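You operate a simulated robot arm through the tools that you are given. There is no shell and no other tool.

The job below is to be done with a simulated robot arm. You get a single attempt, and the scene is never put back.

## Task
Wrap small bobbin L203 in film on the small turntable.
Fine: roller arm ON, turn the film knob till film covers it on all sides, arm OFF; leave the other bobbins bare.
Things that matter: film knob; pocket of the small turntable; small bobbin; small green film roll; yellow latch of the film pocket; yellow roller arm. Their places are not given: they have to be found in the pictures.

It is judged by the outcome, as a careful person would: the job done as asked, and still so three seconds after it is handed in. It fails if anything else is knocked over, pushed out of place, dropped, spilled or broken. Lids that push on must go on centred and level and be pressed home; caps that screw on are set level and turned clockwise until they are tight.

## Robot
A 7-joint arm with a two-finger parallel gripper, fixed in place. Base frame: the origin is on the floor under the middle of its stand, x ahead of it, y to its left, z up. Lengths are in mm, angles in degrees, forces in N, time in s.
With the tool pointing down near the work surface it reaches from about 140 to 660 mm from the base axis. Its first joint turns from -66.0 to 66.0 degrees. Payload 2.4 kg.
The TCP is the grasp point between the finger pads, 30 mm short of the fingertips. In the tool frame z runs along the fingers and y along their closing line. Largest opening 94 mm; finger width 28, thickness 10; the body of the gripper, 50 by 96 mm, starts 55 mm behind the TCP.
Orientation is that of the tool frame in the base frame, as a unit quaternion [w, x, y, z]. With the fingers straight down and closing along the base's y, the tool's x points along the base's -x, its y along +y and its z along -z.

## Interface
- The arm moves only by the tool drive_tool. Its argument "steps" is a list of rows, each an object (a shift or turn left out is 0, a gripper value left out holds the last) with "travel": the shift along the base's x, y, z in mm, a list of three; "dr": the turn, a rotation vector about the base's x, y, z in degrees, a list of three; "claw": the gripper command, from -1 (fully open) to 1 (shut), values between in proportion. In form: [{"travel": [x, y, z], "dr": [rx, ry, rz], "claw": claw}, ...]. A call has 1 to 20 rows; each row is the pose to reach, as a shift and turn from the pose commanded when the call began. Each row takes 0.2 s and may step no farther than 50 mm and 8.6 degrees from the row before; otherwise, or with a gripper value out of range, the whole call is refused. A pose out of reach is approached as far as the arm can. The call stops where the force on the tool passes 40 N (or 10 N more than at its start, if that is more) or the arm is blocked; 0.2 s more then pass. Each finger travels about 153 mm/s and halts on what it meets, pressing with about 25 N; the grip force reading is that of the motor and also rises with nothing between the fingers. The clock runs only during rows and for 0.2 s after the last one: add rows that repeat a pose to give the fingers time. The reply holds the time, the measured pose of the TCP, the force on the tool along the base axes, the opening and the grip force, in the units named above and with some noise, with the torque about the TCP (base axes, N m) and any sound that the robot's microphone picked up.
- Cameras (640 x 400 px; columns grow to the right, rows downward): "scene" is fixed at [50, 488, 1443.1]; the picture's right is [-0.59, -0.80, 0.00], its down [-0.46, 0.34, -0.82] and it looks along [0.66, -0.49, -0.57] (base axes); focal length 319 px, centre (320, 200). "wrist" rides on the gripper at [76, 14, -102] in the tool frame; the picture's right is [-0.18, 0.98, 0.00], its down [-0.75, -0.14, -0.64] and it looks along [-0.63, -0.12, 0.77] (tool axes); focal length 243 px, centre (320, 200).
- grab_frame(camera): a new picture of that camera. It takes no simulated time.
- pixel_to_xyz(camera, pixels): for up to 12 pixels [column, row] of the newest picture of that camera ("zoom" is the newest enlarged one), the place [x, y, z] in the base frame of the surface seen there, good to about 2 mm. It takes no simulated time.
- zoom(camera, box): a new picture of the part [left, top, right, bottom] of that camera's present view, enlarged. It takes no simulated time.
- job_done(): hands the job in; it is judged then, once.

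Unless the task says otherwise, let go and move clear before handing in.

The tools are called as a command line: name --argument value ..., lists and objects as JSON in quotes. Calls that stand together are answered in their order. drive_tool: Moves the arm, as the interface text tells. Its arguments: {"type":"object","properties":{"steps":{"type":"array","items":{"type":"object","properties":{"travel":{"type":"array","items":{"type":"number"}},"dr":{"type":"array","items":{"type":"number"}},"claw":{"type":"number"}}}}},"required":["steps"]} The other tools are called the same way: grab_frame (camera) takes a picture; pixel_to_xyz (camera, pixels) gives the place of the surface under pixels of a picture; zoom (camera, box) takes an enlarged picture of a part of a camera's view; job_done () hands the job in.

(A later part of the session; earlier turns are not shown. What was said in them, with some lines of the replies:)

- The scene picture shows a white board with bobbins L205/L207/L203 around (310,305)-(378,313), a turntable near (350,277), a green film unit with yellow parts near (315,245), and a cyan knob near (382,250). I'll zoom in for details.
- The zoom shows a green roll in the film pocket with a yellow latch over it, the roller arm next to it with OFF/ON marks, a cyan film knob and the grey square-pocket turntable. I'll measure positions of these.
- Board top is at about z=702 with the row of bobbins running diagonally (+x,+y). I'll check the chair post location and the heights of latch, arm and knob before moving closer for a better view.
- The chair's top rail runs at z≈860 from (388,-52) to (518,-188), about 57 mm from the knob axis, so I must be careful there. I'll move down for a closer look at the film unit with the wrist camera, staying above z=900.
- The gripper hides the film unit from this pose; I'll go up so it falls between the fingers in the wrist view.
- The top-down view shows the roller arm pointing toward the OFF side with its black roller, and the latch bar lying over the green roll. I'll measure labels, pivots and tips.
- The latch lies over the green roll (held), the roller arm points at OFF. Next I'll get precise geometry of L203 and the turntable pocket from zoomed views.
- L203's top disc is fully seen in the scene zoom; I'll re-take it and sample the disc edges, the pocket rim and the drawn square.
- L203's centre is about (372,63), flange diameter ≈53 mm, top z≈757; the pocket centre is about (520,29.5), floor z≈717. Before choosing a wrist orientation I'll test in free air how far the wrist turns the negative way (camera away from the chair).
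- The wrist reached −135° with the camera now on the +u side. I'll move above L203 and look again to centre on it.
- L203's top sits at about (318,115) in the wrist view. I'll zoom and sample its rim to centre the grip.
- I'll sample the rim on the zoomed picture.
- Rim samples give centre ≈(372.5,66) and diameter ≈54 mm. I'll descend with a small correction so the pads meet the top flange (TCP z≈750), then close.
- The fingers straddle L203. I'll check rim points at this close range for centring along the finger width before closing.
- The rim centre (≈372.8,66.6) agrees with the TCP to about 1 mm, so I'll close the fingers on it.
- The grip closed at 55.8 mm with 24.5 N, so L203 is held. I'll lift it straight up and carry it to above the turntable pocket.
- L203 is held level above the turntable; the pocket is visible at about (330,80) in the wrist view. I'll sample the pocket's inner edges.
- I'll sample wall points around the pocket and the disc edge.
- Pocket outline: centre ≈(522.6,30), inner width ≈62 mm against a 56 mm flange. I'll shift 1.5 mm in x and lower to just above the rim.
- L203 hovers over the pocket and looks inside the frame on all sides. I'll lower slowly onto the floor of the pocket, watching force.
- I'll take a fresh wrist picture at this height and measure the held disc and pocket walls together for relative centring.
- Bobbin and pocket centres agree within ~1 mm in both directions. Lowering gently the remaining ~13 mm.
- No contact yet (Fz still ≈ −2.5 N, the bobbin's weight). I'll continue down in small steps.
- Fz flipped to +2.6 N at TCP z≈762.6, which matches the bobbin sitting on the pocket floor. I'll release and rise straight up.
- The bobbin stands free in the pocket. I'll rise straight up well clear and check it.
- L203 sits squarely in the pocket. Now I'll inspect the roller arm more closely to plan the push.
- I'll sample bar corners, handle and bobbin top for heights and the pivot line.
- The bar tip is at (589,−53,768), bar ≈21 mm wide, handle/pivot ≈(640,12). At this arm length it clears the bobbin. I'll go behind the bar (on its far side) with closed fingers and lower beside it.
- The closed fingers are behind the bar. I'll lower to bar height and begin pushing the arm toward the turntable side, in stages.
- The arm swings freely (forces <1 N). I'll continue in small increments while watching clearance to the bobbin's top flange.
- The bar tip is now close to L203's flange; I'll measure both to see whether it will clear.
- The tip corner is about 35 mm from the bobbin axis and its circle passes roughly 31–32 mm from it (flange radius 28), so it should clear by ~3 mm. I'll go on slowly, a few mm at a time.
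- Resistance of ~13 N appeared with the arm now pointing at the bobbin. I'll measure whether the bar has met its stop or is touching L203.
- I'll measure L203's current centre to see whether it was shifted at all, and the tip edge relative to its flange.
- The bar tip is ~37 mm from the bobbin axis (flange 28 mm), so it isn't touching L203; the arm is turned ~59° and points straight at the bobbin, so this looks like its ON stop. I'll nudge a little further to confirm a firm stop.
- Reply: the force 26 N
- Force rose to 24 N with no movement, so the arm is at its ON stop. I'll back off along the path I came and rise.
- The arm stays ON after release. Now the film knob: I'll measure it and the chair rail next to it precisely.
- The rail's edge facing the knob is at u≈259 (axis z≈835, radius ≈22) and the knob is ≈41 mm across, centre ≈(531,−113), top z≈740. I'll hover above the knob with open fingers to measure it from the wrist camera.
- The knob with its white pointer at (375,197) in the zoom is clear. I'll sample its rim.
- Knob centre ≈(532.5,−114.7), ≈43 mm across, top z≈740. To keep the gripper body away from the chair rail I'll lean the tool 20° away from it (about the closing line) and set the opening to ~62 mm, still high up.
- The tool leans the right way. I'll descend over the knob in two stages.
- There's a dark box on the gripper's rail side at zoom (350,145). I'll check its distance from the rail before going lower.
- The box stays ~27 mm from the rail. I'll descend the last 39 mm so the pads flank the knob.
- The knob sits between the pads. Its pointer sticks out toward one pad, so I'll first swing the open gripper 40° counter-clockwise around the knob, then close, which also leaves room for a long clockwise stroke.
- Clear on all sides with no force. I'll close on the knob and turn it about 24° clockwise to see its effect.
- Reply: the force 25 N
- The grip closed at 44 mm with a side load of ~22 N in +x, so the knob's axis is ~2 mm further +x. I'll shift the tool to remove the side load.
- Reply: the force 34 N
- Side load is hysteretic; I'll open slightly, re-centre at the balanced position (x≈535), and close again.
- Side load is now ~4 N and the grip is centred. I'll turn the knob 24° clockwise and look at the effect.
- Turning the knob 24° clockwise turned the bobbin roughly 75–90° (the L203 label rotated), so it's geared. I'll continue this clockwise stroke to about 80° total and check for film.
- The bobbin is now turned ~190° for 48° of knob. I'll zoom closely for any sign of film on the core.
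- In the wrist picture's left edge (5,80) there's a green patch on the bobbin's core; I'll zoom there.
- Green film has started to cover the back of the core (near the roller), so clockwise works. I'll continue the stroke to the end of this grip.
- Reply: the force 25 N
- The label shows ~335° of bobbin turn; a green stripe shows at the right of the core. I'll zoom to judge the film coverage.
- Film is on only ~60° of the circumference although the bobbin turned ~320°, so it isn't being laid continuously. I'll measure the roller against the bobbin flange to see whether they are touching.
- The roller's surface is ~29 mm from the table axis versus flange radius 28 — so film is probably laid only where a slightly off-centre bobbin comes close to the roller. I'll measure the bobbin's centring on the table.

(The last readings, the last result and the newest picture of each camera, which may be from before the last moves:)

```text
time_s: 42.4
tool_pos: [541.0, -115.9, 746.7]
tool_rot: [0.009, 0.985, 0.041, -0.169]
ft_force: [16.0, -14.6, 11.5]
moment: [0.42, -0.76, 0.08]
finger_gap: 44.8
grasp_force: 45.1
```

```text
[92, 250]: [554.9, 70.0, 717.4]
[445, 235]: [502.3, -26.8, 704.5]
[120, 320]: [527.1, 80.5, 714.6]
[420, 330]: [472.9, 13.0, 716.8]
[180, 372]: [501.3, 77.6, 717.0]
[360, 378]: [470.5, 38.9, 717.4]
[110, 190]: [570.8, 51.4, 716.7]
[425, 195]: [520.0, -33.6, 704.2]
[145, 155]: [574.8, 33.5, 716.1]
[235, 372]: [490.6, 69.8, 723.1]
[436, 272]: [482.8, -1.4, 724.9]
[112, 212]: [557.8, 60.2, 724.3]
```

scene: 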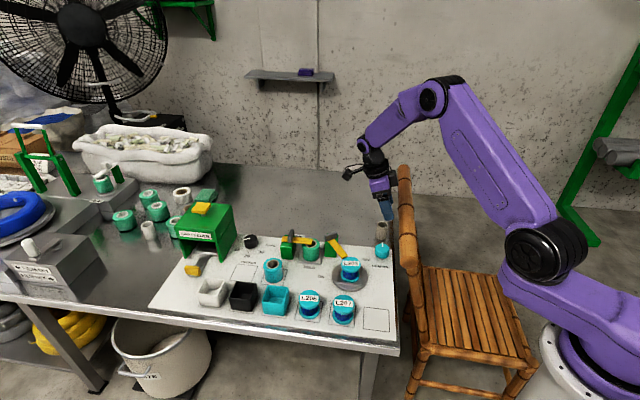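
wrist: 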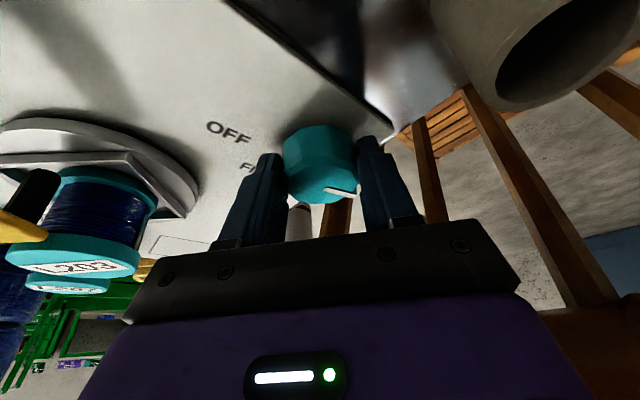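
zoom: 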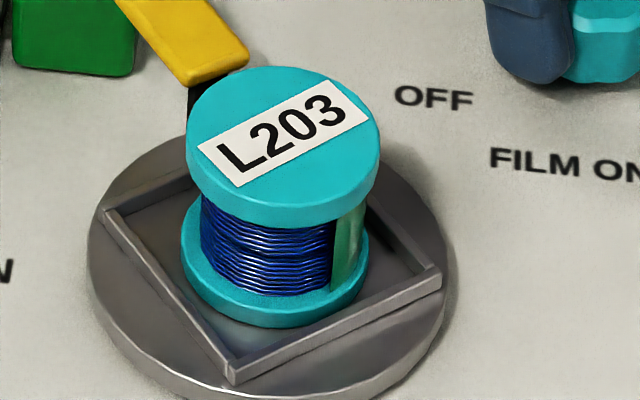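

The bobbin sits ~2 mm off the table axis, so it may only meet the roller over part of a turn. As a harmless test, I'll regrip the knob and turn again slowly to see whether film keeps being laid. First open and swing back 80° around the knob.

drive_tool --steps '[{"travel": [0, 0, 0], "claw": -0.34}, {"travel": [0, -0.97, 0], "claw": -0.34}, {"travel": [-0.13, -0.28, 0], "dr": [0, 0, 8], "claw": -0.34}, {"travel": [-0.33, 0.39, 0], "dr": [0, 0, 16], "claw": -0.34}, {"travel": [-0.63, 1.02, 0], "dr": [0, 0, 24], "claw": -0.34}, {"travel": [-1.01, 1.61, 0], "dr": [0, 0, 32], "claw": -0.34}, {"travel": [-1.46, 2.14, 0], "dr": [0, 0, 40], "claw": -0.34}, {"travel": [-1.99, 2.59, 0], "dr": [0, 0, 48], "claw": -0.34}, {"travel": [-2.58, 2.97, 0], "dr": [0, 0, 56], "claw": -0.34}, {"travel": [-3.21, 3.27, 0], "dr": [0, 0, 64], "claw": -0.34}, {"travel": [-3.88, 3.47, 0], "dr": [0, 0, 72], "claw": -0.34}, {"travel": [-4.57, 3.58, 0], "dr": [0, 0, 80], "claw": -0.34}, {"travel": [-4.57, 3.58, 0], "dr": [0, 0, 80], "claw": -0.34}]'

zoom --camera "scene" --box '[320, 200, 410, 295]'

grab_frame --camera "wrist"

```text
time_s: 45.2
tool_pos: [534.7, -110.7, 746.0]
tool_rot: [0.118, 0.724, 0.667, -0.127]
ft_force: [-0.7, -0.6, 0.2]
moment: [0.02, 0.0, 0.01]
finger_gap: 63.3
grasp_force: 0.0
```

```text
4.21 times, centred on (365, 248) of scene
```

zoom: 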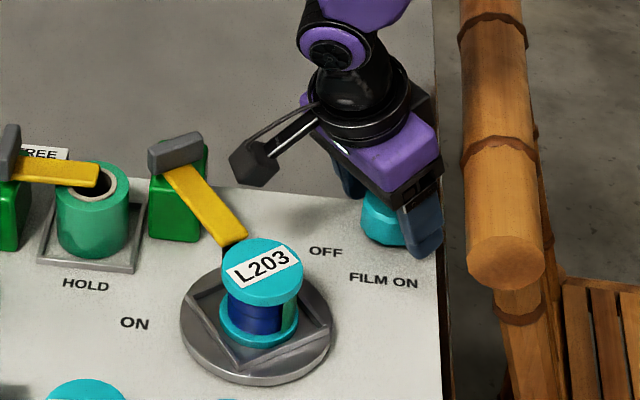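

```text
taken
```

wrist: 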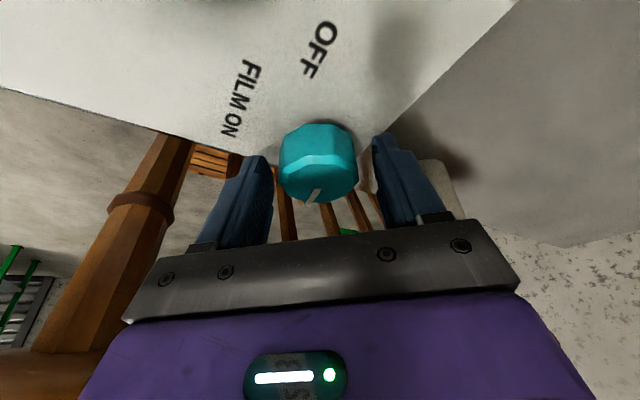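

Side forces are nil and the knob stayed put. I'll close and turn slowly (4° per row) by 40°, then look.

drive_tool --steps '[{"travel": [0, 0, 0], "claw": 1}, {"travel": [0, 0, 0], "claw": 1}, {"travel": [0, 0, 0], "claw": 1}, {"travel": [0.35, -0.04, 0], "dr": [0, 0, -4], "claw": 1}, {"travel": [0.69, -0.11, 0], "dr": [0, 0, -8], "claw": 1}, {"travel": [1.03, -0.2, 0], "dr": [0, 0, -12], "claw": 1}, {"travel": [1.36, -0.31, 0], "dr": [0, 0, -16], "claw": 1}, {"travel": [1.68, -0.45, 0], "dr": [0, 0, -20], "claw": 1}, {"travel": [1.99, -0.61, 0], "dr": [0, 0, -24], "claw": 1}, {"travel": [1.99, -0.61, 0], "dr": [0, 0, -24], "claw": 1}]'

zoom --camera "scene" --box '[330, 240, 380, 295]'

grab_frame --camera "wrist"

```text
time_s: 47.4
tool_pos: [537.8, -111.4, 744.5]
tool_rot: [0.089, 0.849, 0.5, -0.15]
ft_force: [-10.4, 5.5, 21.7]
moment: [-0.68, 0.16, -0.04]
finger_gap: 44.0
grasp_force: 45.1
```

```text
7.27 times, centred on (355, 268) of scene
```

zoom: 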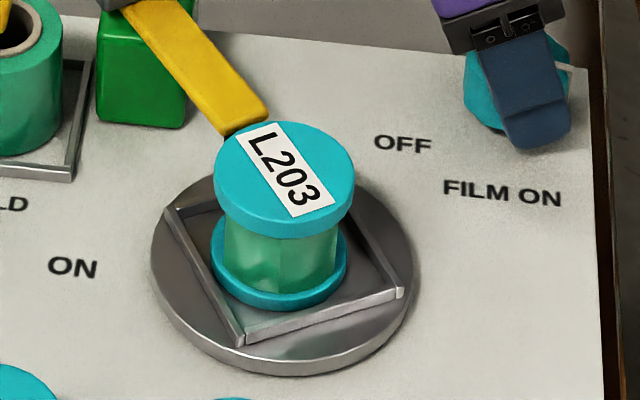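

```text
taken
```

wrist: 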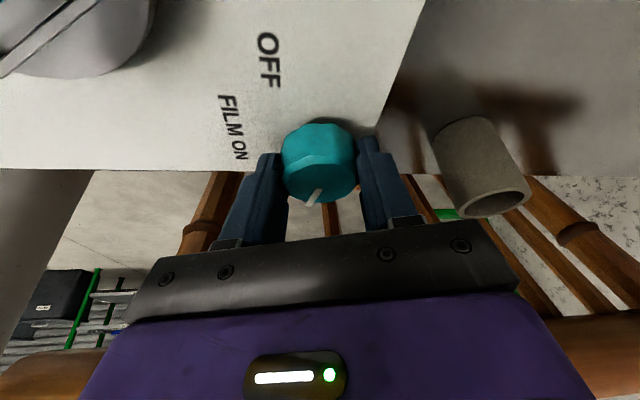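

Now the whole visible front of the core is green, so film is being laid as the table turns. I'll continue slowly clockwise to the end of this stroke and look again.

drive_tool --steps '[{"travel": [0.3, -0.18, 0], "dr": [0, 0, -4], "claw": 1}, {"travel": [0.59, -0.38, 0], "dr": [0, 0, -8], "claw": 1}, {"travel": [0.86, -0.6, 0], "dr": [0, 0, -12], "claw": 1}, {"travel": [1.11, -0.83, 0], "dr": [0, 0, -16], "claw": 1}, {"travel": [1.35, -1.09, 0], "dr": [0, 0, -20], "claw": 1}, {"travel": [1.57, -1.36, 0], "dr": [0, 0, -24], "claw": 1}, {"travel": [1.57, -1.36, 0], "dr": [0, 0, -24], "claw": 1}]'

zoom --camera "scene" --box '[330, 240, 380, 295]'

grab_frame --camera "wrist"

zoom --camera "wrist" --box '[0, 0, 160, 230]'

```text
time_s: 49.0
tool_pos: [538.1, -113.3, 746.8]
tool_rot: [0.056, 0.934, 0.312, -0.164]
ft_force: [-0.4, -0.2, 15.5]
moment: [1.37, -0.34, 0.0]
finger_gap: 44.4
grasp_force: 45.3
```

```text
7.27 times, centred on (355, 268) of scene
```

zoom: 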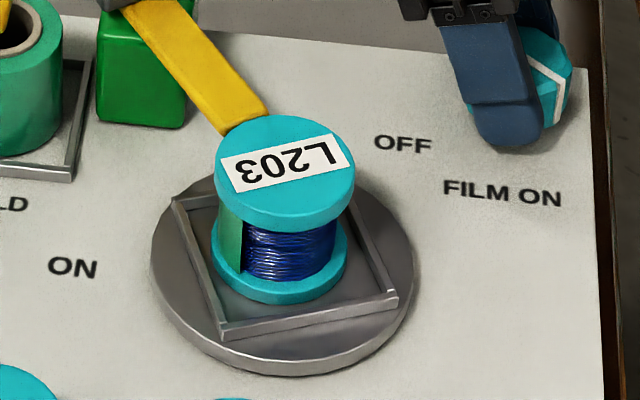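

```text
taken
```

wrist: 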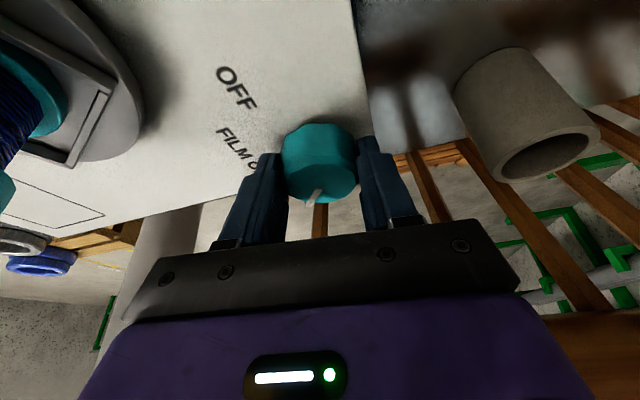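

```text
1.74 times, centred on (80, 115) of wrist
```

zoom: 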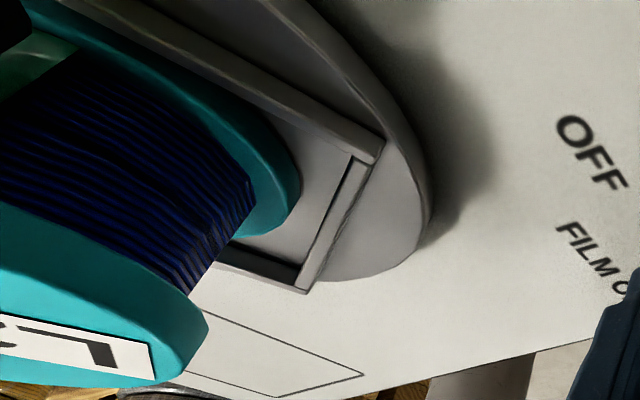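

Film arc (≈125° of the circumference) tracks the knob angle turned so far (128°), so roughly a full knob turn is needed. I'll finish this stroke, then open and swing back for the next one.

drive_tool --steps '[{"travel": [0.38, -0.59, 0], "dr": [0, 0, -8], "claw": 1}, {"travel": [0.68, -1.22, 0], "dr": [0, 0, -16], "claw": 1}, {"travel": [0.88, -1.89, 0], "dr": [0, 0, -24], "claw": 1}, {"travel": [0.99, -2.58, 0], "dr": [0, 0, -32], "claw": 1}, {"travel": [0.99, -2.58, 0], "dr": [0, 0, -32], "claw": 1}, {"travel": [0.99, -2.58, 0], "dr": [0, 0, -32], "claw": -0.34}, {"travel": [0.99, -2.58, 0], "dr": [0, 0, -32], "claw": -0.34}, {"travel": [0.88, -1.89, 0], "dr": [0, 0, -24], "claw": -0.34}, {"travel": [0.68, -1.22, 0], "dr": [0, 0, -16], "claw": -0.34}, {"travel": [0.38, -0.59, 0], "dr": [0, 0, -8], "claw": -0.34}, {"travel": [0, 0, 0], "dr": [0, 0, 0], "claw": -0.34}, {"travel": [-0.45, 0.53, 0], "dr": [0, 0, 8], "claw": -0.34}, {"travel": [-0.98, 0.98, 0], "dr": [0, 0, 16], "claw": -0.34}, {"travel": [-1.57, 1.36, 0], "dr": [0, 0, 24], "claw": -0.34}, {"travel": [-2.2, 1.66, 0], "dr": [0, 0, 32], "claw": -0.34}, {"travel": [-2.87, 1.86, 0], "dr": [0, 0, 40], "claw": -0.34}, {"travel": [-3.56, 1.97, 0], "dr": [0, 0, 48], "claw": -0.34}, {"travel": [-3.56, 1.97, 0], "dr": [0, 0, 48], "claw": -0.34}]'

zoom --camera "scene" --box '[320, 200, 410, 295]'

grab_frame --camera "wrist"

```text
time_s: 52.8
tool_pos: [534.9, -110.6, 745.5]
tool_rot: [0.117, 0.725, 0.667, -0.127]
ft_force: [-0.4, 0.8, 0.0]
moment: [0.03, 0.01, 0.01]
finger_gap: 63.0
grasp_force: 0.1
```

```text
4.21 times, centred on (365, 248) of scene
```

zoom: 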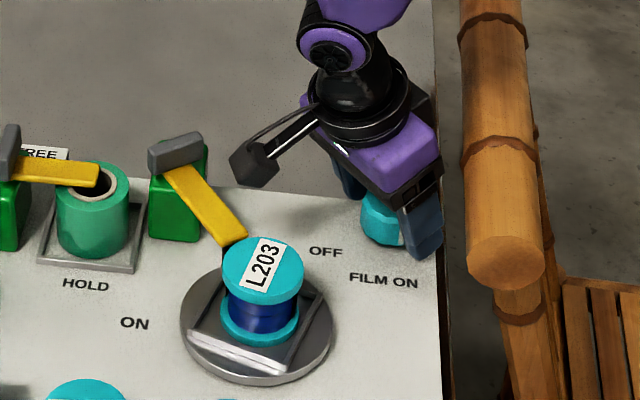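

```text
taken
```

wrist: 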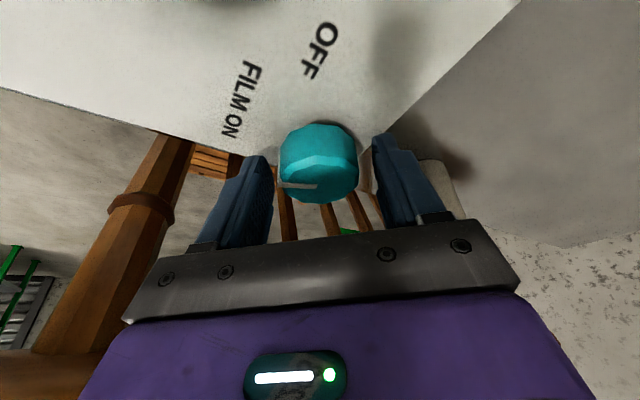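

Film/knob all as expected (label at ~280°, knob total 160°). Next stroke: close and turn 80° clockwise.

drive_tool --steps '[{"travel": [0, 0, 0], "claw": 1}, {"travel": [0, 0, 0], "claw": 1}, {"travel": [0, 0, 0], "claw": 1}, {"travel": [0.69, -0.11, 0], "dr": [0, 0, -8], "claw": 1}, {"travel": [1.36, -0.31, 0], "dr": [0, 0, -16], "claw": 1}, {"travel": [1.99, -0.61, 0], "dr": [0, 0, -24], "claw": 1}, {"travel": [2.58, -0.99, 0], "dr": [0, 0, -32], "claw": 1}, {"travel": [3.1, -1.44, 0], "dr": [0, 0, -40], "claw": 1}, {"travel": [3.56, -1.97, 0], "dr": [0, 0, -48], "claw": 1}, {"travel": [3.94, -2.56, 0], "dr": [0, 0, -56], "claw": 1}, {"travel": [4.24, -3.19, 0], "dr": [0, 0, -64], "claw": 1}, {"travel": [4.44, -3.86, 0], "dr": [0, 0, -72], "claw": 1}, {"travel": [4.55, -4.55, 0], "dr": [0, 0, -80], "claw": 1}, {"travel": [4.55, -4.55, 0], "dr": [0, 0, -80], "claw": 1}]'

zoom --camera "scene" --box '[320, 200, 410, 295]'

zoom --camera "wrist" --box '[0, 130, 160, 300]'

```text
time_s: 55.8
tool_pos: [539.8, -115.9, 746.0]
tool_rot: [0.008, 0.984, 0.043, -0.172]
ft_force: [9.0, -2.4, -20.5]
moment: [0.38, -0.85, 0.02]
finger_gap: 44.1
grasp_force: 44.7
```

```text
4.21 times, centred on (365, 248) of scene
```

zoom: 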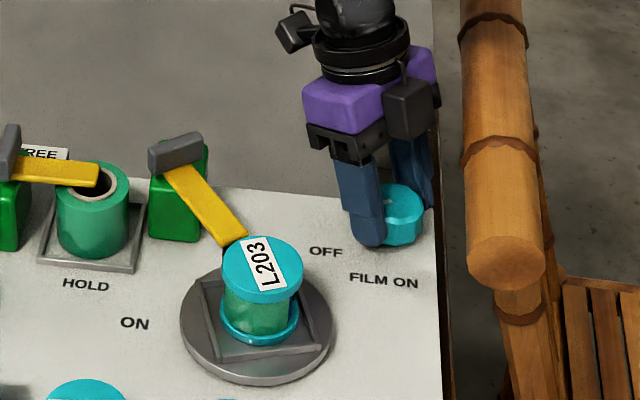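

```text
2.35 times, centred on (80, 215) of wrist
```

zoom: 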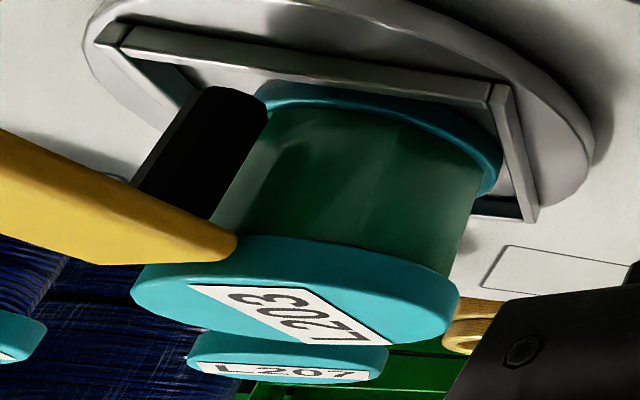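

Both the front (scene) and back (wrist) of the core look green now. I'll zoom in on the bobbin to check for bare patches.

zoom --camera "scene" --box '[335, 250, 375, 290]'

zoom --camera "wrist" --box '[20, 150, 140, 260]'

```text
10.00 times, centred on (355, 270) of scene
```

zoom: 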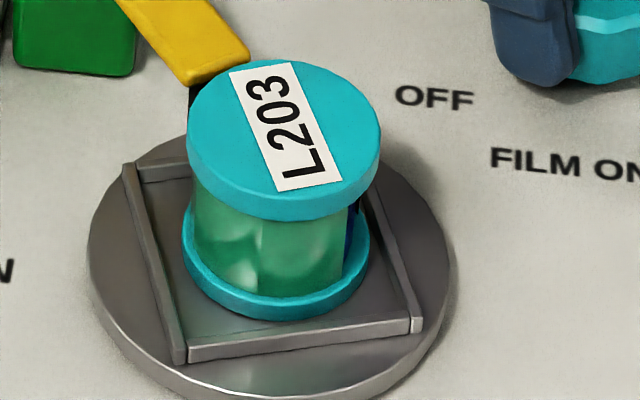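

```text
3.64 times, centred on (80, 205) of wrist
```

zoom: 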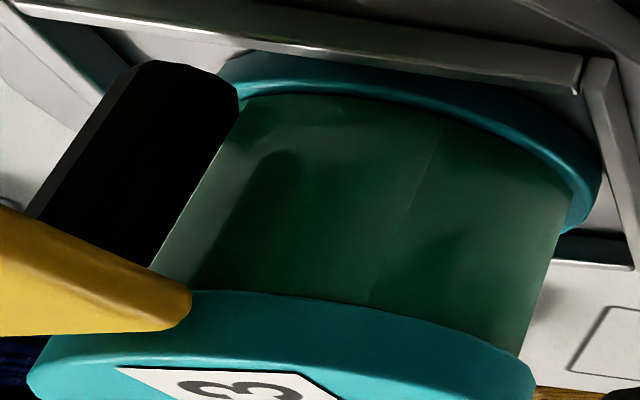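

Only a narrow bare strip remains on the right side (scene zoom x≈345–365). I'll open and swing back for another stroke.

drive_tool --steps '[{"travel": [0, 0, 0], "claw": -0.34}, {"travel": [0, 0, 0], "claw": -0.34}, {"travel": [-0.11, 0.69, 0], "dr": [0, 0, 8], "claw": -0.34}, {"travel": [-0.31, 1.36, 0], "dr": [0, 0, 16], "claw": -0.34}, {"travel": [-0.61, 1.99, 0], "dr": [0, 0, 24], "claw": -0.34}, {"travel": [-0.99, 2.58, 0], "dr": [0, 0, 32], "claw": -0.34}, {"travel": [-1.44, 3.11, 0], "dr": [0, 0, 40], "claw": -0.34}, {"travel": [-1.97, 3.56, 0], "dr": [0, 0, 48], "claw": -0.34}, {"travel": [-2.56, 3.94, 0], "dr": [0, 0, 56], "claw": -0.34}, {"travel": [-3.19, 4.24, 0], "dr": [0, 0, 64], "claw": -0.34}, {"travel": [-3.86, 4.44, 0], "dr": [0, 0, 72], "claw": -0.34}, {"travel": [-4.55, 4.55, 0], "dr": [0, 0, 80], "claw": -0.34}, {"travel": [-4.55, 4.55, 0], "dr": [0, 0, 80], "claw": -0.34}]'

grab_frame --camera "wrist"

```text
time_s: 58.6
tool_pos: [533.2, -111.1, 747.1]
tool_rot: [0.118, 0.725, 0.667, -0.128]
ft_force: [0.3, 0.3, 0.2]
moment: [-0.02, 0.0, 0.0]
finger_gap: 63.3
grasp_force: 0.0
```

```text
taken
```

wrist: 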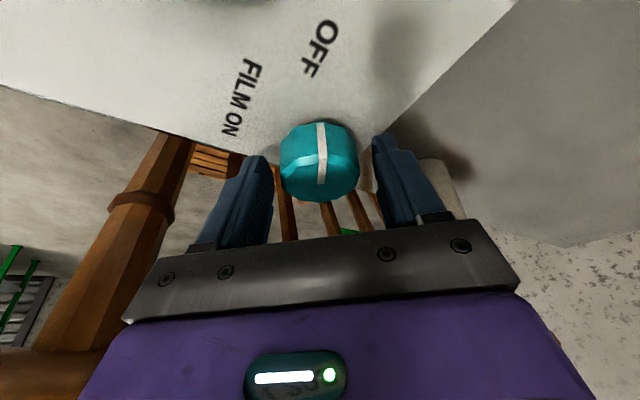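

The knob hasn't moved while re-positioning. Closing again and turning 40° more, then checking coverage.

drive_tool --steps '[{"travel": [0, 0, 0], "claw": 1}, {"travel": [0, 0, 0], "claw": 1}, {"travel": [0, 0, 0], "claw": 1}, {"travel": [0.69, -0.11, 0], "dr": [0, 0, -8], "claw": 1}, {"travel": [1.36, -0.31, 0], "dr": [0, 0, -16], "claw": 1}, {"travel": [1.99, -0.61, 0], "dr": [0, 0, -24], "claw": 1}, {"travel": [2.58, -0.99, 0], "dr": [0, 0, -32], "claw": 1}, {"travel": [3.1, -1.44, 0], "dr": [0, 0, -40], "claw": 1}, {"travel": [3.1, -1.44, 0], "dr": [0, 0, -40], "claw": 1}]'

zoom --camera "scene" --box '[335, 250, 375, 290]'

zoom --camera "wrist" --box '[0, 0, 160, 230]'

```text
time_s: 60.6
tool_pos: [537.6, -112.4, 745.5]
tool_rot: [0.066, 0.91, 0.376, -0.162]
ft_force: [-10.7, 3.8, 30.9]
moment: [0.17, 0.32, -0.09]
finger_gap: 43.7
grasp_force: 45.0
```

```text
10.00 times, centred on (355, 270) of scene
```

zoom: 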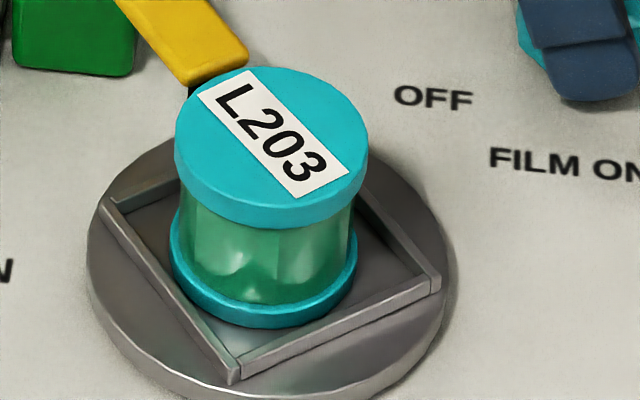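

```text
1.74 times, centred on (80, 115) of wrist
```

zoom: 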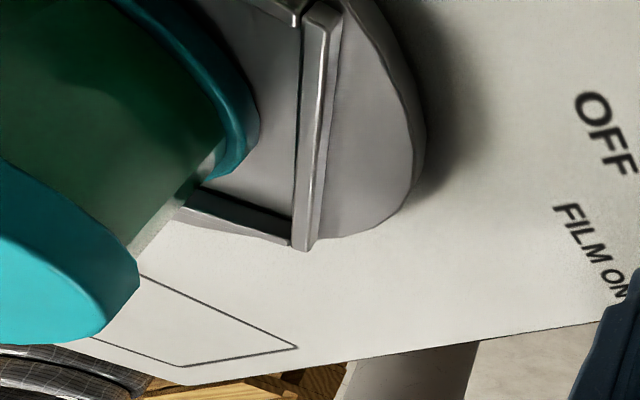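

The front is now fully green and the visible back too. I'll turn a further 40° (easing 1 mm up to relieve the vertical load) to confirm from all sides.

drive_tool --steps '[{"travel": [0.46, -0.53, 0.5], "dr": [0, 0, -8], "claw": 1}, {"travel": [0.84, -1.12, 1.0], "dr": [0, 0, -16], "claw": 1}, {"travel": [1.14, -1.75, 1.0], "dr": [0, 0, -24], "claw": 1}, {"travel": [1.34, -2.42, 1.0], "dr": [0, 0, -32], "claw": 1}, {"travel": [1.45, -3.11, 1.0], "dr": [0, 0, -40], "claw": 1}, {"travel": [1.45, -3.11, 1.0], "dr": [0, 0, -40], "claw": 1}]'

zoom --camera "scene" --box '[335, 250, 375, 290]'

zoom --camera "wrist" --box '[0, 130, 160, 300]'

```text
time_s: 62.0
tool_pos: [539.7, -115.1, 746.9]
tool_rot: [0.007, 0.984, 0.041, -0.172]
ft_force: [-2.1, -1.7, 7.4]
moment: [-0.46, -1.31, -0.01]
finger_gap: 43.5
grasp_force: 44.2
```

```text
10.00 times, centred on (355, 270) of scene
```

zoom: 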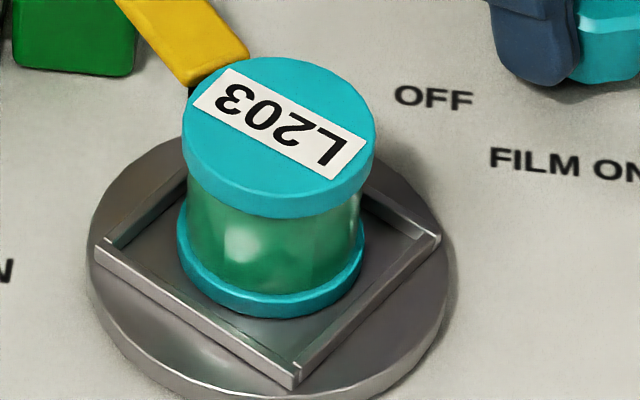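

```text
2.35 times, centred on (80, 215) of wrist
```

zoom: 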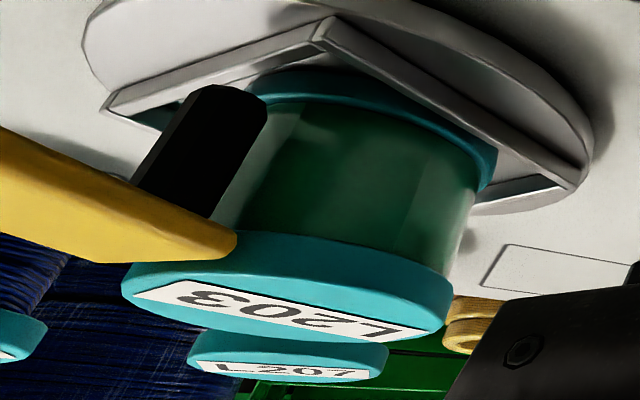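

The film covers the front (scene) and back (wrist) with no bare strip left. I'll release the knob, swing back to the rail-safe angle and rise.

drive_tool --steps '[{"travel": [0, 0, 0], "claw": -0.34}, {"travel": [0, 0, 0], "claw": -0.34}, {"travel": [-0.11, 0.69, 0], "dr": [0, 0, 8], "claw": -0.34}, {"travel": [-0.31, 1.36, 0], "dr": [0, 0, 16], "claw": -0.34}, {"travel": [-0.61, 1.99, 0], "dr": [0, 0, 24], "claw": -0.34}, {"travel": [-0.99, 2.58, 0], "dr": [0, 0, 32], "claw": -0.34}, {"travel": [-1.45, 3.11, 0], "dr": [0, 0, 40], "claw": -0.34}, {"travel": [-1.45, 3.11, 0], "dr": [0, 0, 40], "claw": -0.34}, {"travel": [-1.45, 3.11, 30], "dr": [0, 0, 40], "claw": -0.34}, {"travel": [-1.45, 3.11, 75], "dr": [0, 0, 40], "claw": -0.34}, {"travel": [-1.45, 3.11, 120], "dr": [0, 0, 40], "claw": -0.34}, {"travel": [-1.45, 3.11, 165], "dr": [0, 0, 40], "claw": -0.34}, {"travel": [-1.45, 3.11, 165], "dr": [0, 0, 40], "claw": -0.34}]'

zoom --camera "scene" --box '[290, 200, 400, 300]'

grab_frame --camera "wrist"

```text
time_s: 64.8
tool_pos: [534.5, -112.7, 914.9]
tool_rot: [0.065, 0.91, 0.377, -0.162]
ft_force: [0.2, 0.2, 0.3]
moment: [0.03, 0.0, 0.01]
finger_gap: 62.8
grasp_force: 0.1
```

```text
4.00 times, centred on (345, 250) of scene
```

zoom: 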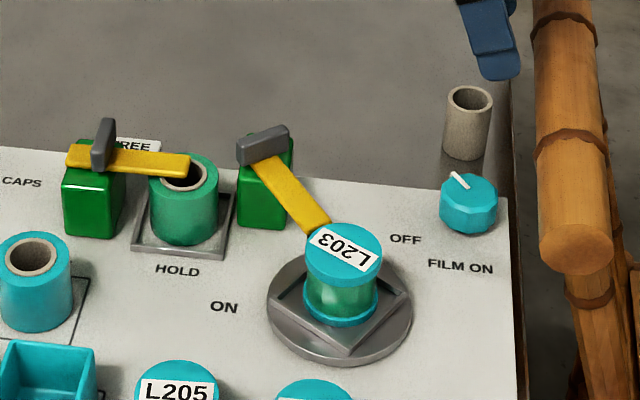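

```text
taken
```

wrist: 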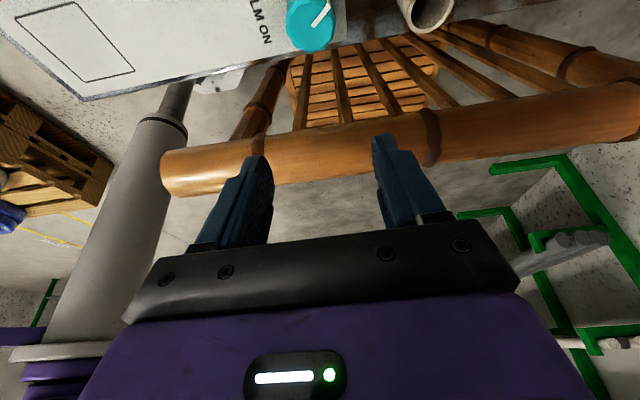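

The knob is free and everything is in place. I'll straighten the tool, close the fingers and move to the inner side of the roller arm to swing it back to OFF.

drive_tool --steps '[{"travel": [0, 0, 0], "dr": [4.95, -4.95, 0], "claw": 0.3}, {"travel": [5, 10, 0], "dr": [9.9, -9.9, 0], "claw": 1}, {"travel": [15, 40, 0], "dr": [14.14, -14.14, 0], "claw": 1}, {"travel": [30, 85, 0], "dr": [14.14, -14.14, 0], "claw": 1}, {"travel": [45, 130, 0], "dr": [14.14, -14.14, 0], "claw": 1}, {"travel": [57.9, 169.4, 0], "dr": [14.14, -14.14, 0], "claw": 1}, {"travel": [57.9, 169.4, -40], "dr": [14.14, -14.14, 0], "claw": 1}, {"travel": [57.9, 169.4, -80], "dr": [14.14, -14.14, 0], "claw": 1}, {"travel": [57.9, 169.4, -80], "dr": [14.14, -14.14, 0], "claw": 1}]'

zoom --camera "scene" --box '[270, 190, 390, 300]'

grab_frame --camera "wrist"

```text
time_s: 66.8
tool_pos: [594.9, 57.2, 831.7]
tool_rot: [0.0, 0.924, 0.383, 0.001]
ft_force: [-0.2, -0.7, -0.1]
moment: [0.01, 0.0, 0.01]
finger_gap: 0.0
grasp_force: 25.0
```

```text
3.64 times, centred on (330, 245) of scene
```

zoom: 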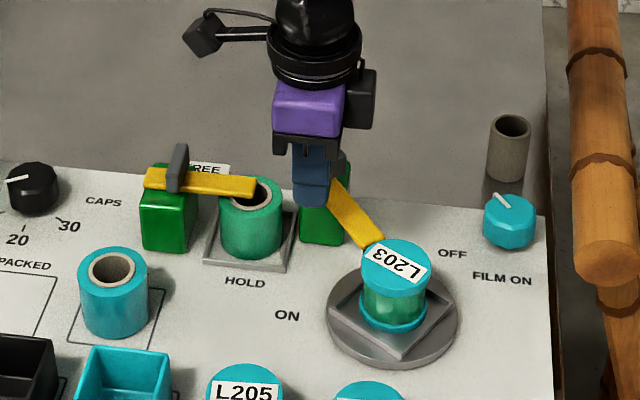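

```text
taken
```

wrist: 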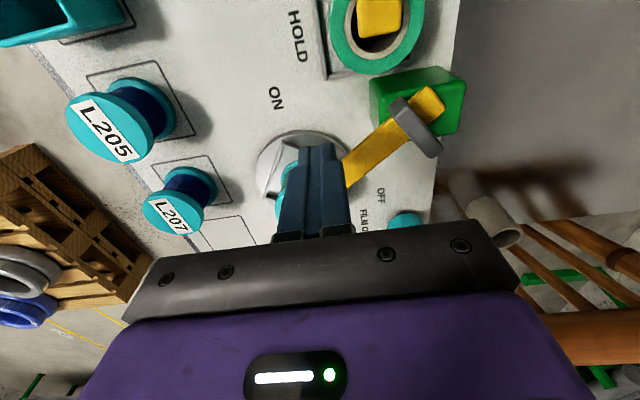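

The closed fingers are on the inner side of the bar, clear of roll and block. I'll lower to bar height.

drive_tool --steps '[{"travel": [0, 0, -20], "claw": 1}, {"travel": [0, 0, -38], "claw": 1}, {"travel": [0, 0, -48], "claw": 1}, {"travel": [0, 0, -48], "claw": 1}]'

grab_frame --camera "wrist"

zoom --camera "scene" --box '[290, 200, 390, 300]'

```text
time_s: 67.8
tool_pos: [594.5, 57.6, 783.6]
tool_rot: [0.0, 0.924, 0.383, 0.0]
ft_force: [0.0, 0.3, 0.3]
moment: [-0.02, -0.01, 0.0]
finger_gap: 0.2
grasp_force: 24.6
```

```text
taken
```

wrist: 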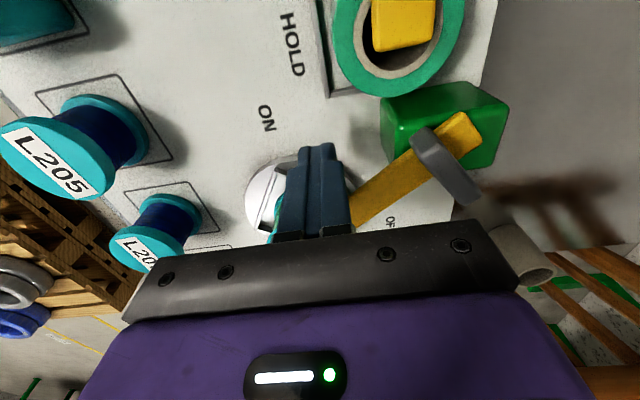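

```text
4.00 times, centred on (340, 250) of scene
```

zoom: 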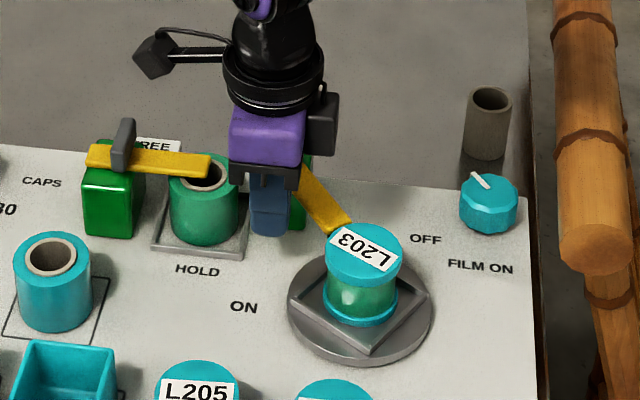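

No contact so far. I'll sweep the arm back toward OFF in stages.

drive_tool --steps '[{"travel": [-0.2, -4, 0], "claw": 1}, {"travel": [-0.3, -8.1, 0], "claw": 1}, {"travel": [-2.7, -12.6, 0], "claw": 1}, {"travel": [-5.1, -17.1, 0], "claw": 1}, {"travel": [-6.6, -22.3, 0], "claw": 1}, {"travel": [-7.9, -27.6, 0], "claw": 1}, {"travel": [-7.9, -27.6, 0], "claw": 1}]'

zoom --camera "scene" --box '[290, 200, 390, 300]'

grab_frame --camera "wrist"

```text
time_s: 69.4
tool_pos: [586.4, 29.3, 783.9]
tool_rot: [0.0, 0.924, 0.383, 0.0]
ft_force: [-1.1, -0.9, 0.4]
moment: [-0.03, 0.02, 0.01]
finger_gap: 0.0
grasp_force: 25.0
```

```text
4.00 times, centred on (340, 250) of scene
```

zoom: 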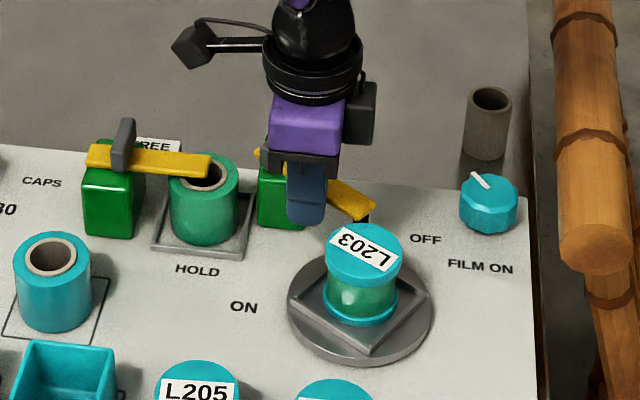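

```text
taken
```

wrist: 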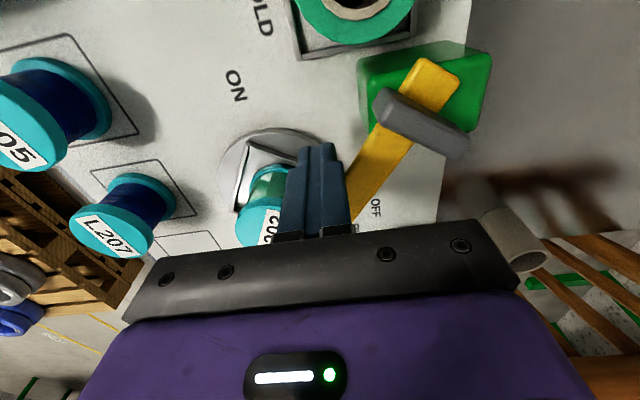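

The arm follows freely. Continuing the sweep to the original OFF direction.

drive_tool --steps '[{"travel": [-0.4, -5.5, 0], "claw": 1}, {"travel": [-0.7, -11.1, 0], "claw": 1}, {"travel": [0.1, -16.6, 0], "claw": 1}, {"travel": [1.0, -22.2, 0], "claw": 1}, {"travel": [3.1, -27.7, 0], "claw": 1}, {"travel": [5.3, -33.1, 0], "claw": 1}, {"travel": [6.3, -36.0, 0], "claw": 1}, {"travel": [6.9, -38, 0], "claw": 1}, {"travel": [6.9, -38, 0], "claw": 1}]'

zoom --camera "scene" --box '[290, 200, 390, 300]'

grab_frame --camera "wrist"

```text
time_s: 71.4
tool_pos: [594.4, -7.2, 784.2]
tool_rot: [0.0, 0.924, 0.383, 0.0]
ft_force: [0.0, 0.1, -0.1]
moment: [-0.01, 0.0, 0.02]
finger_gap: 0.1
grasp_force: 24.9
```

```text
4.00 times, centred on (340, 250) of scene
```

zoom: 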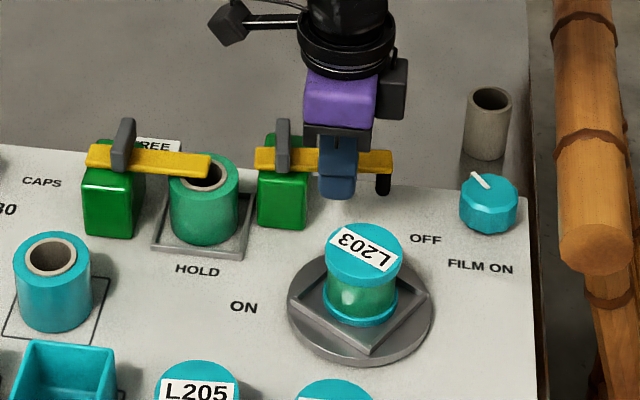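

```text
taken
```

wrist: 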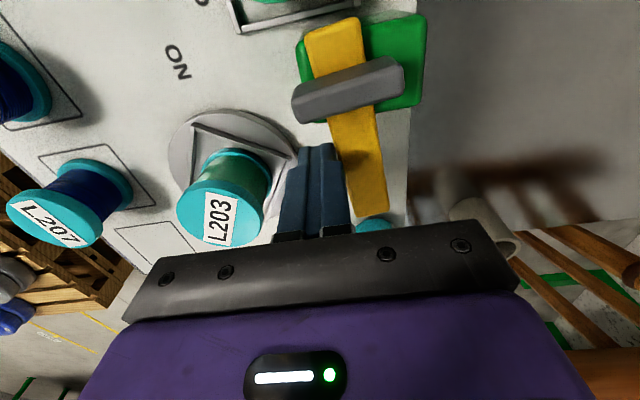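

The arm is nearly at its original direction. I'll push gently a few mm more until I feel the OFF stop.

drive_tool --steps '[{"travel": [1, -1.4, 0], "claw": 1}, {"travel": [1.8, -2.8, 0], "claw": 1}, {"travel": [2.6, -4.0, 0], "claw": 1}, {"travel": [2.6, -4.0, 0], "claw": 1}]'

pixel_to_xyz --camera "wrist" --pixels '[[360, 213], [386, 208], [330, 120], [375, 110], [310, 30], [358, 22]]'

```text
time_s: 72.4
tool_pos: [595.7, -9.8, 783.4]
tool_rot: [-0.002, 0.923, 0.384, -0.003]
ft_force: [-11.1, 20.1, -2.1]
moment: [0.27, 0.14, 0.32]
finger_gap: 0.0
grasp_force: 24.8
```

```text
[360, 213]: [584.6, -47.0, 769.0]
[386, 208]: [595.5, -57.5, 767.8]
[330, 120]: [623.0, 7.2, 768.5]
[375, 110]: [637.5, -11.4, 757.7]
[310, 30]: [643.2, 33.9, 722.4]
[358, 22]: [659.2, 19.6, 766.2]
```

The reading (23 N) and tip position (~(590,−52)) match the original OFF position at its stop. I'll back off and rise clear.

drive_tool --steps '[{"travel": [-2, 3.5, 0], "claw": 1}, {"travel": [-5, 8, 0], "claw": 1}, {"travel": [-7, 11, 0], "claw": 1}, {"travel": [-7, 11, 40], "claw": 1}, {"travel": [-7, 11, 85], "claw": 1}, {"travel": [-7, 11, 130], "claw": 1}, {"travel": [-7, 11, 130], "claw": 1}]'

grab_frame --camera "wrist"

zoom --camera "scene" --box '[290, 200, 400, 300]'

zoom --camera "wrist" --box '[160, 20, 360, 170]'

```text
time_s: 74.0
tool_pos: [591.2, -3.3, 913.9]
tool_rot: [0.001, 0.924, 0.383, 0.0]
ft_force: [-0.1, 0.7, -0.4]
moment: [0.04, 0.0, -0.03]
finger_gap: 0.4
grasp_force: 25.1
```

```text
taken
```

wrist: 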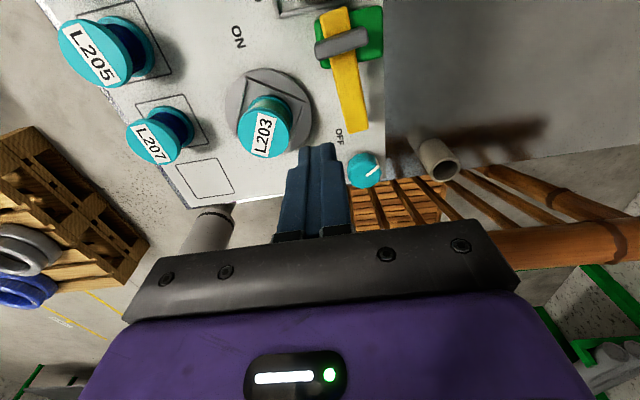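

```text
4.00 times, centred on (345, 250) of scene
```

zoom: 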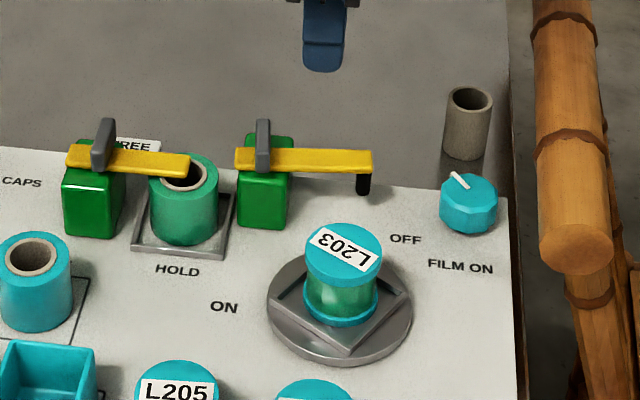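

```text
2.67 times, centred on (260, 95) of wrist
```

zoom: 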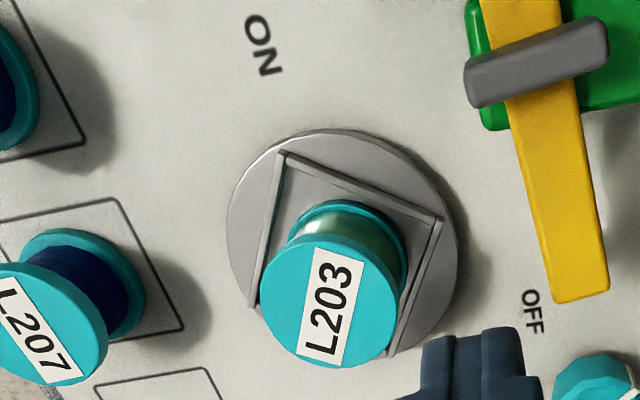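

The arm is at OFF and L203 is wrapped. I'll inspect the film closely from both cameras for any bare spot.

zoom --camera "wrist" --box '[230, 60, 320, 170]'

zoom --camera "scene" --box '[340, 255, 372, 287]'

```text
3.64 times, centred on (275, 115) of wrist
```

zoom: 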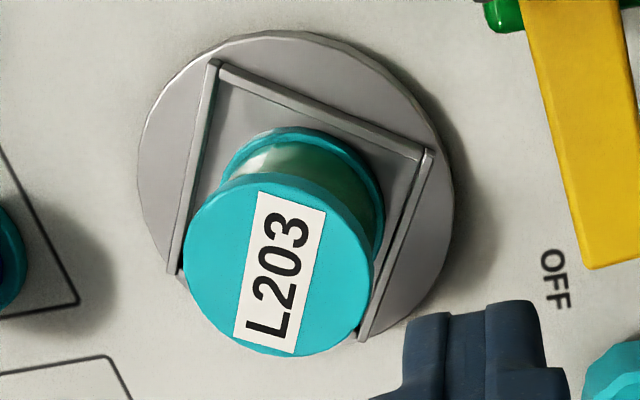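

```text
12.50 times, centred on (356, 271) of scene
```

zoom: 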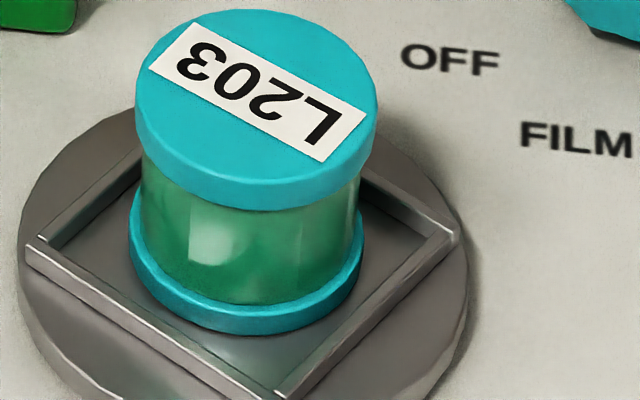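

Film covers the core all round (scene front, wrist back and +u side; the last narrow sector was seen green earlier). I'll move the arm clear and do a final overall check.

drive_tool --steps '[{"travel": [-20, 0, 45], "claw": 1}, {"travel": [-50, 0, 85], "claw": 0.5}, {"travel": [-90, 0, 110], "claw": 0}, {"travel": [-135, 0, 120], "claw": 0}, {"travel": [-180, 0, 130], "claw": 0}, {"travel": [-200, 0, 150], "claw": 0}, {"travel": [-200, 0, 150], "claw": 0}]'

grab_frame --camera "scene"

zoom --camera "scene" --box '[230, 220, 410, 335]'

grab_frame --camera "wrist"

```text
time_s: 75.6
tool_pos: [390.3, 1.2, 1063.3]
tool_rot: [0.0, 0.924, 0.383, 0.0]
ft_force: [-0.2, 0.2, 0.9]
moment: [-0.04, -0.01, 0.03]
finger_gap: 47.2
grasp_force: 0.1
```

```text
taken
```

scene: 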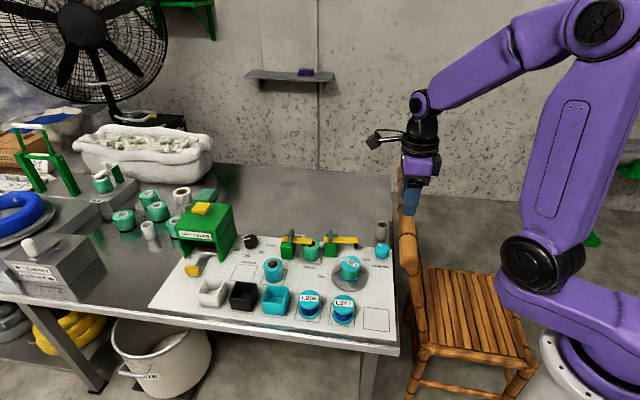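

```text
3.48 times, centred on (320, 278) of scene
```

zoom: 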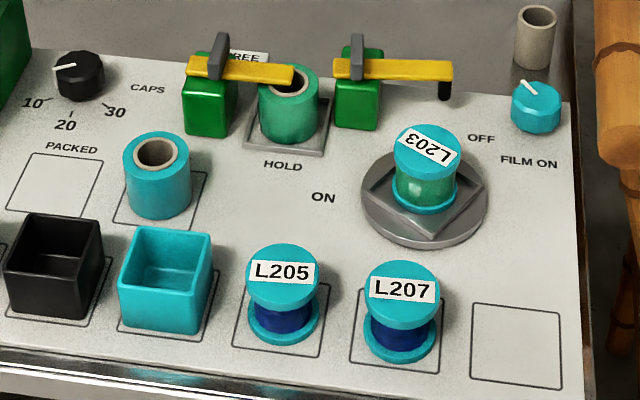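

```text
taken
```

wrist: 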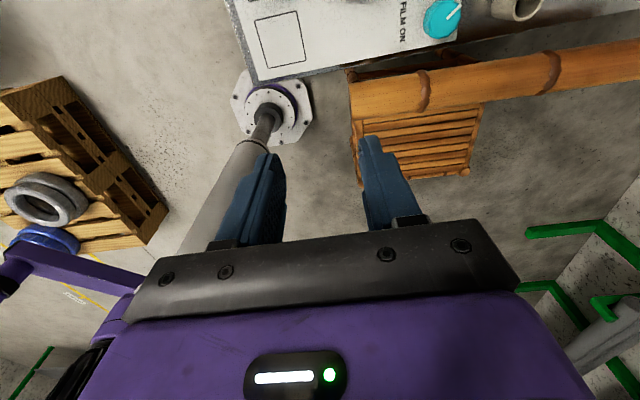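

Everything else is undisturbed; arm OFF, L205/L207 bare. For certainty I'll turn the wrist back and look at L203's remaining side from the base side before handing in.

drive_tool --steps '[{"dr": [0, 0, 8]}, {"dr": [0, 0, 16]}, {"dr": [0, 0, 24]}, {"dr": [0, 0, 32]}, {"dr": [0, 0, 40]}, {"dr": [0, 0, 48]}, {"dr": [0, 0, 56]}, {"dr": [0, 0, 64]}, {"dr": [0, 0, 72]}, {"dr": [0, 0, 80]}, {"dr": [0, 0, 88]}, {"dr": [0, 0, 96]}, {"dr": [0, 0, 104]}, {"dr": [0, 0, 112]}, {"dr": [0, 0, 120]}, {"dr": [0, 0, 128]}, {"dr": [0, 0, 135]}, {"dr": [0, 0, 135]}]'

grab_frame --camera "wrist"

zoom --camera "wrist" --box '[280, 70, 400, 190]'

```text
time_s: 79.4
tool_pos: [391.4, -2.0, 1063.3]
tool_rot: [0.0, -0.002, 1.0, 0.0]
ft_force: [0.4, 0.0, -0.1]
moment: [-0.01, 0.0, -0.01]
finger_gap: 46.9
grasp_force: 0.0
```

```text
taken
```

wrist: 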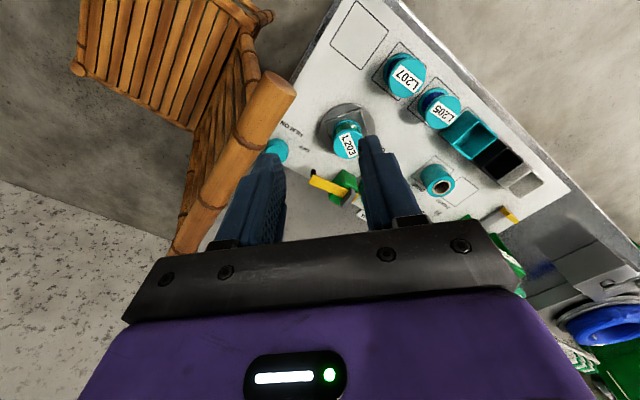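

```text
3.33 times, centred on (340, 130) of wrist
```

zoom: 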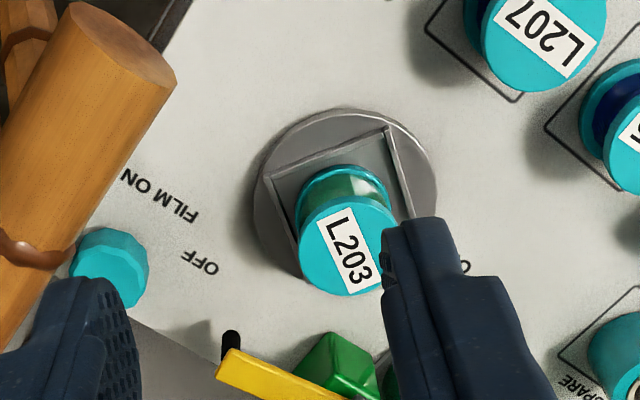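

zoom --camera "wrist" --box '[325, 110, 370, 165]'

```text
7.27 times, centred on (348, 138) of wrist
```

zoom: 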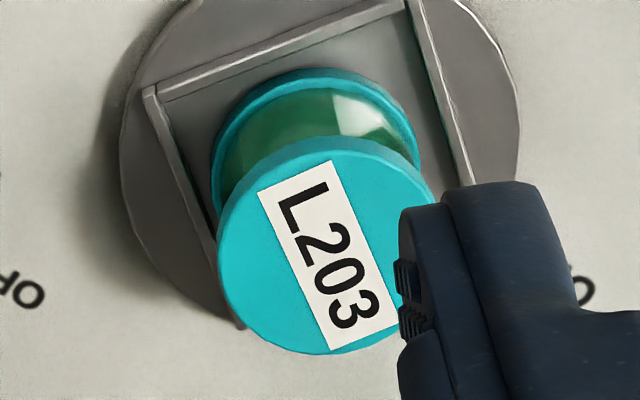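

The close view from the base side, around (348,125), also shows continuous green film with no bare wire. L203 sits level in the pocket, the roller arm is OFF, L205 and L207 are bare, and the robot is clear, so I'm handing in the job.

job_done

```text
The job is handed in.
```

L203 is wrapped in green film on the small turntable, and the job is handed in. The tool doesn't report a result, so this is from my own final check.

- **Film:** I looked at the bobbin from the front, back and both sides and saw no bare wire. It took about 320° of clockwise turning on the film knob, in several grips.
- **Bobbin position:** L203 is still in the turntable pocket, standing level. When I swung the roller arm ON, I pushed until it stopped at about 24 N. Afterwards the bobbin was about 2 mm off the table's centre; the push may have moved it. It still wrapped fully.
- **Roller arm:** It is back at OFF against its stop.
- **Everything else:** L205 and L207 are bare, and the film roll and its latch are where they were. Nothing was knocked over or moved. The gripper is open and clear of the table.
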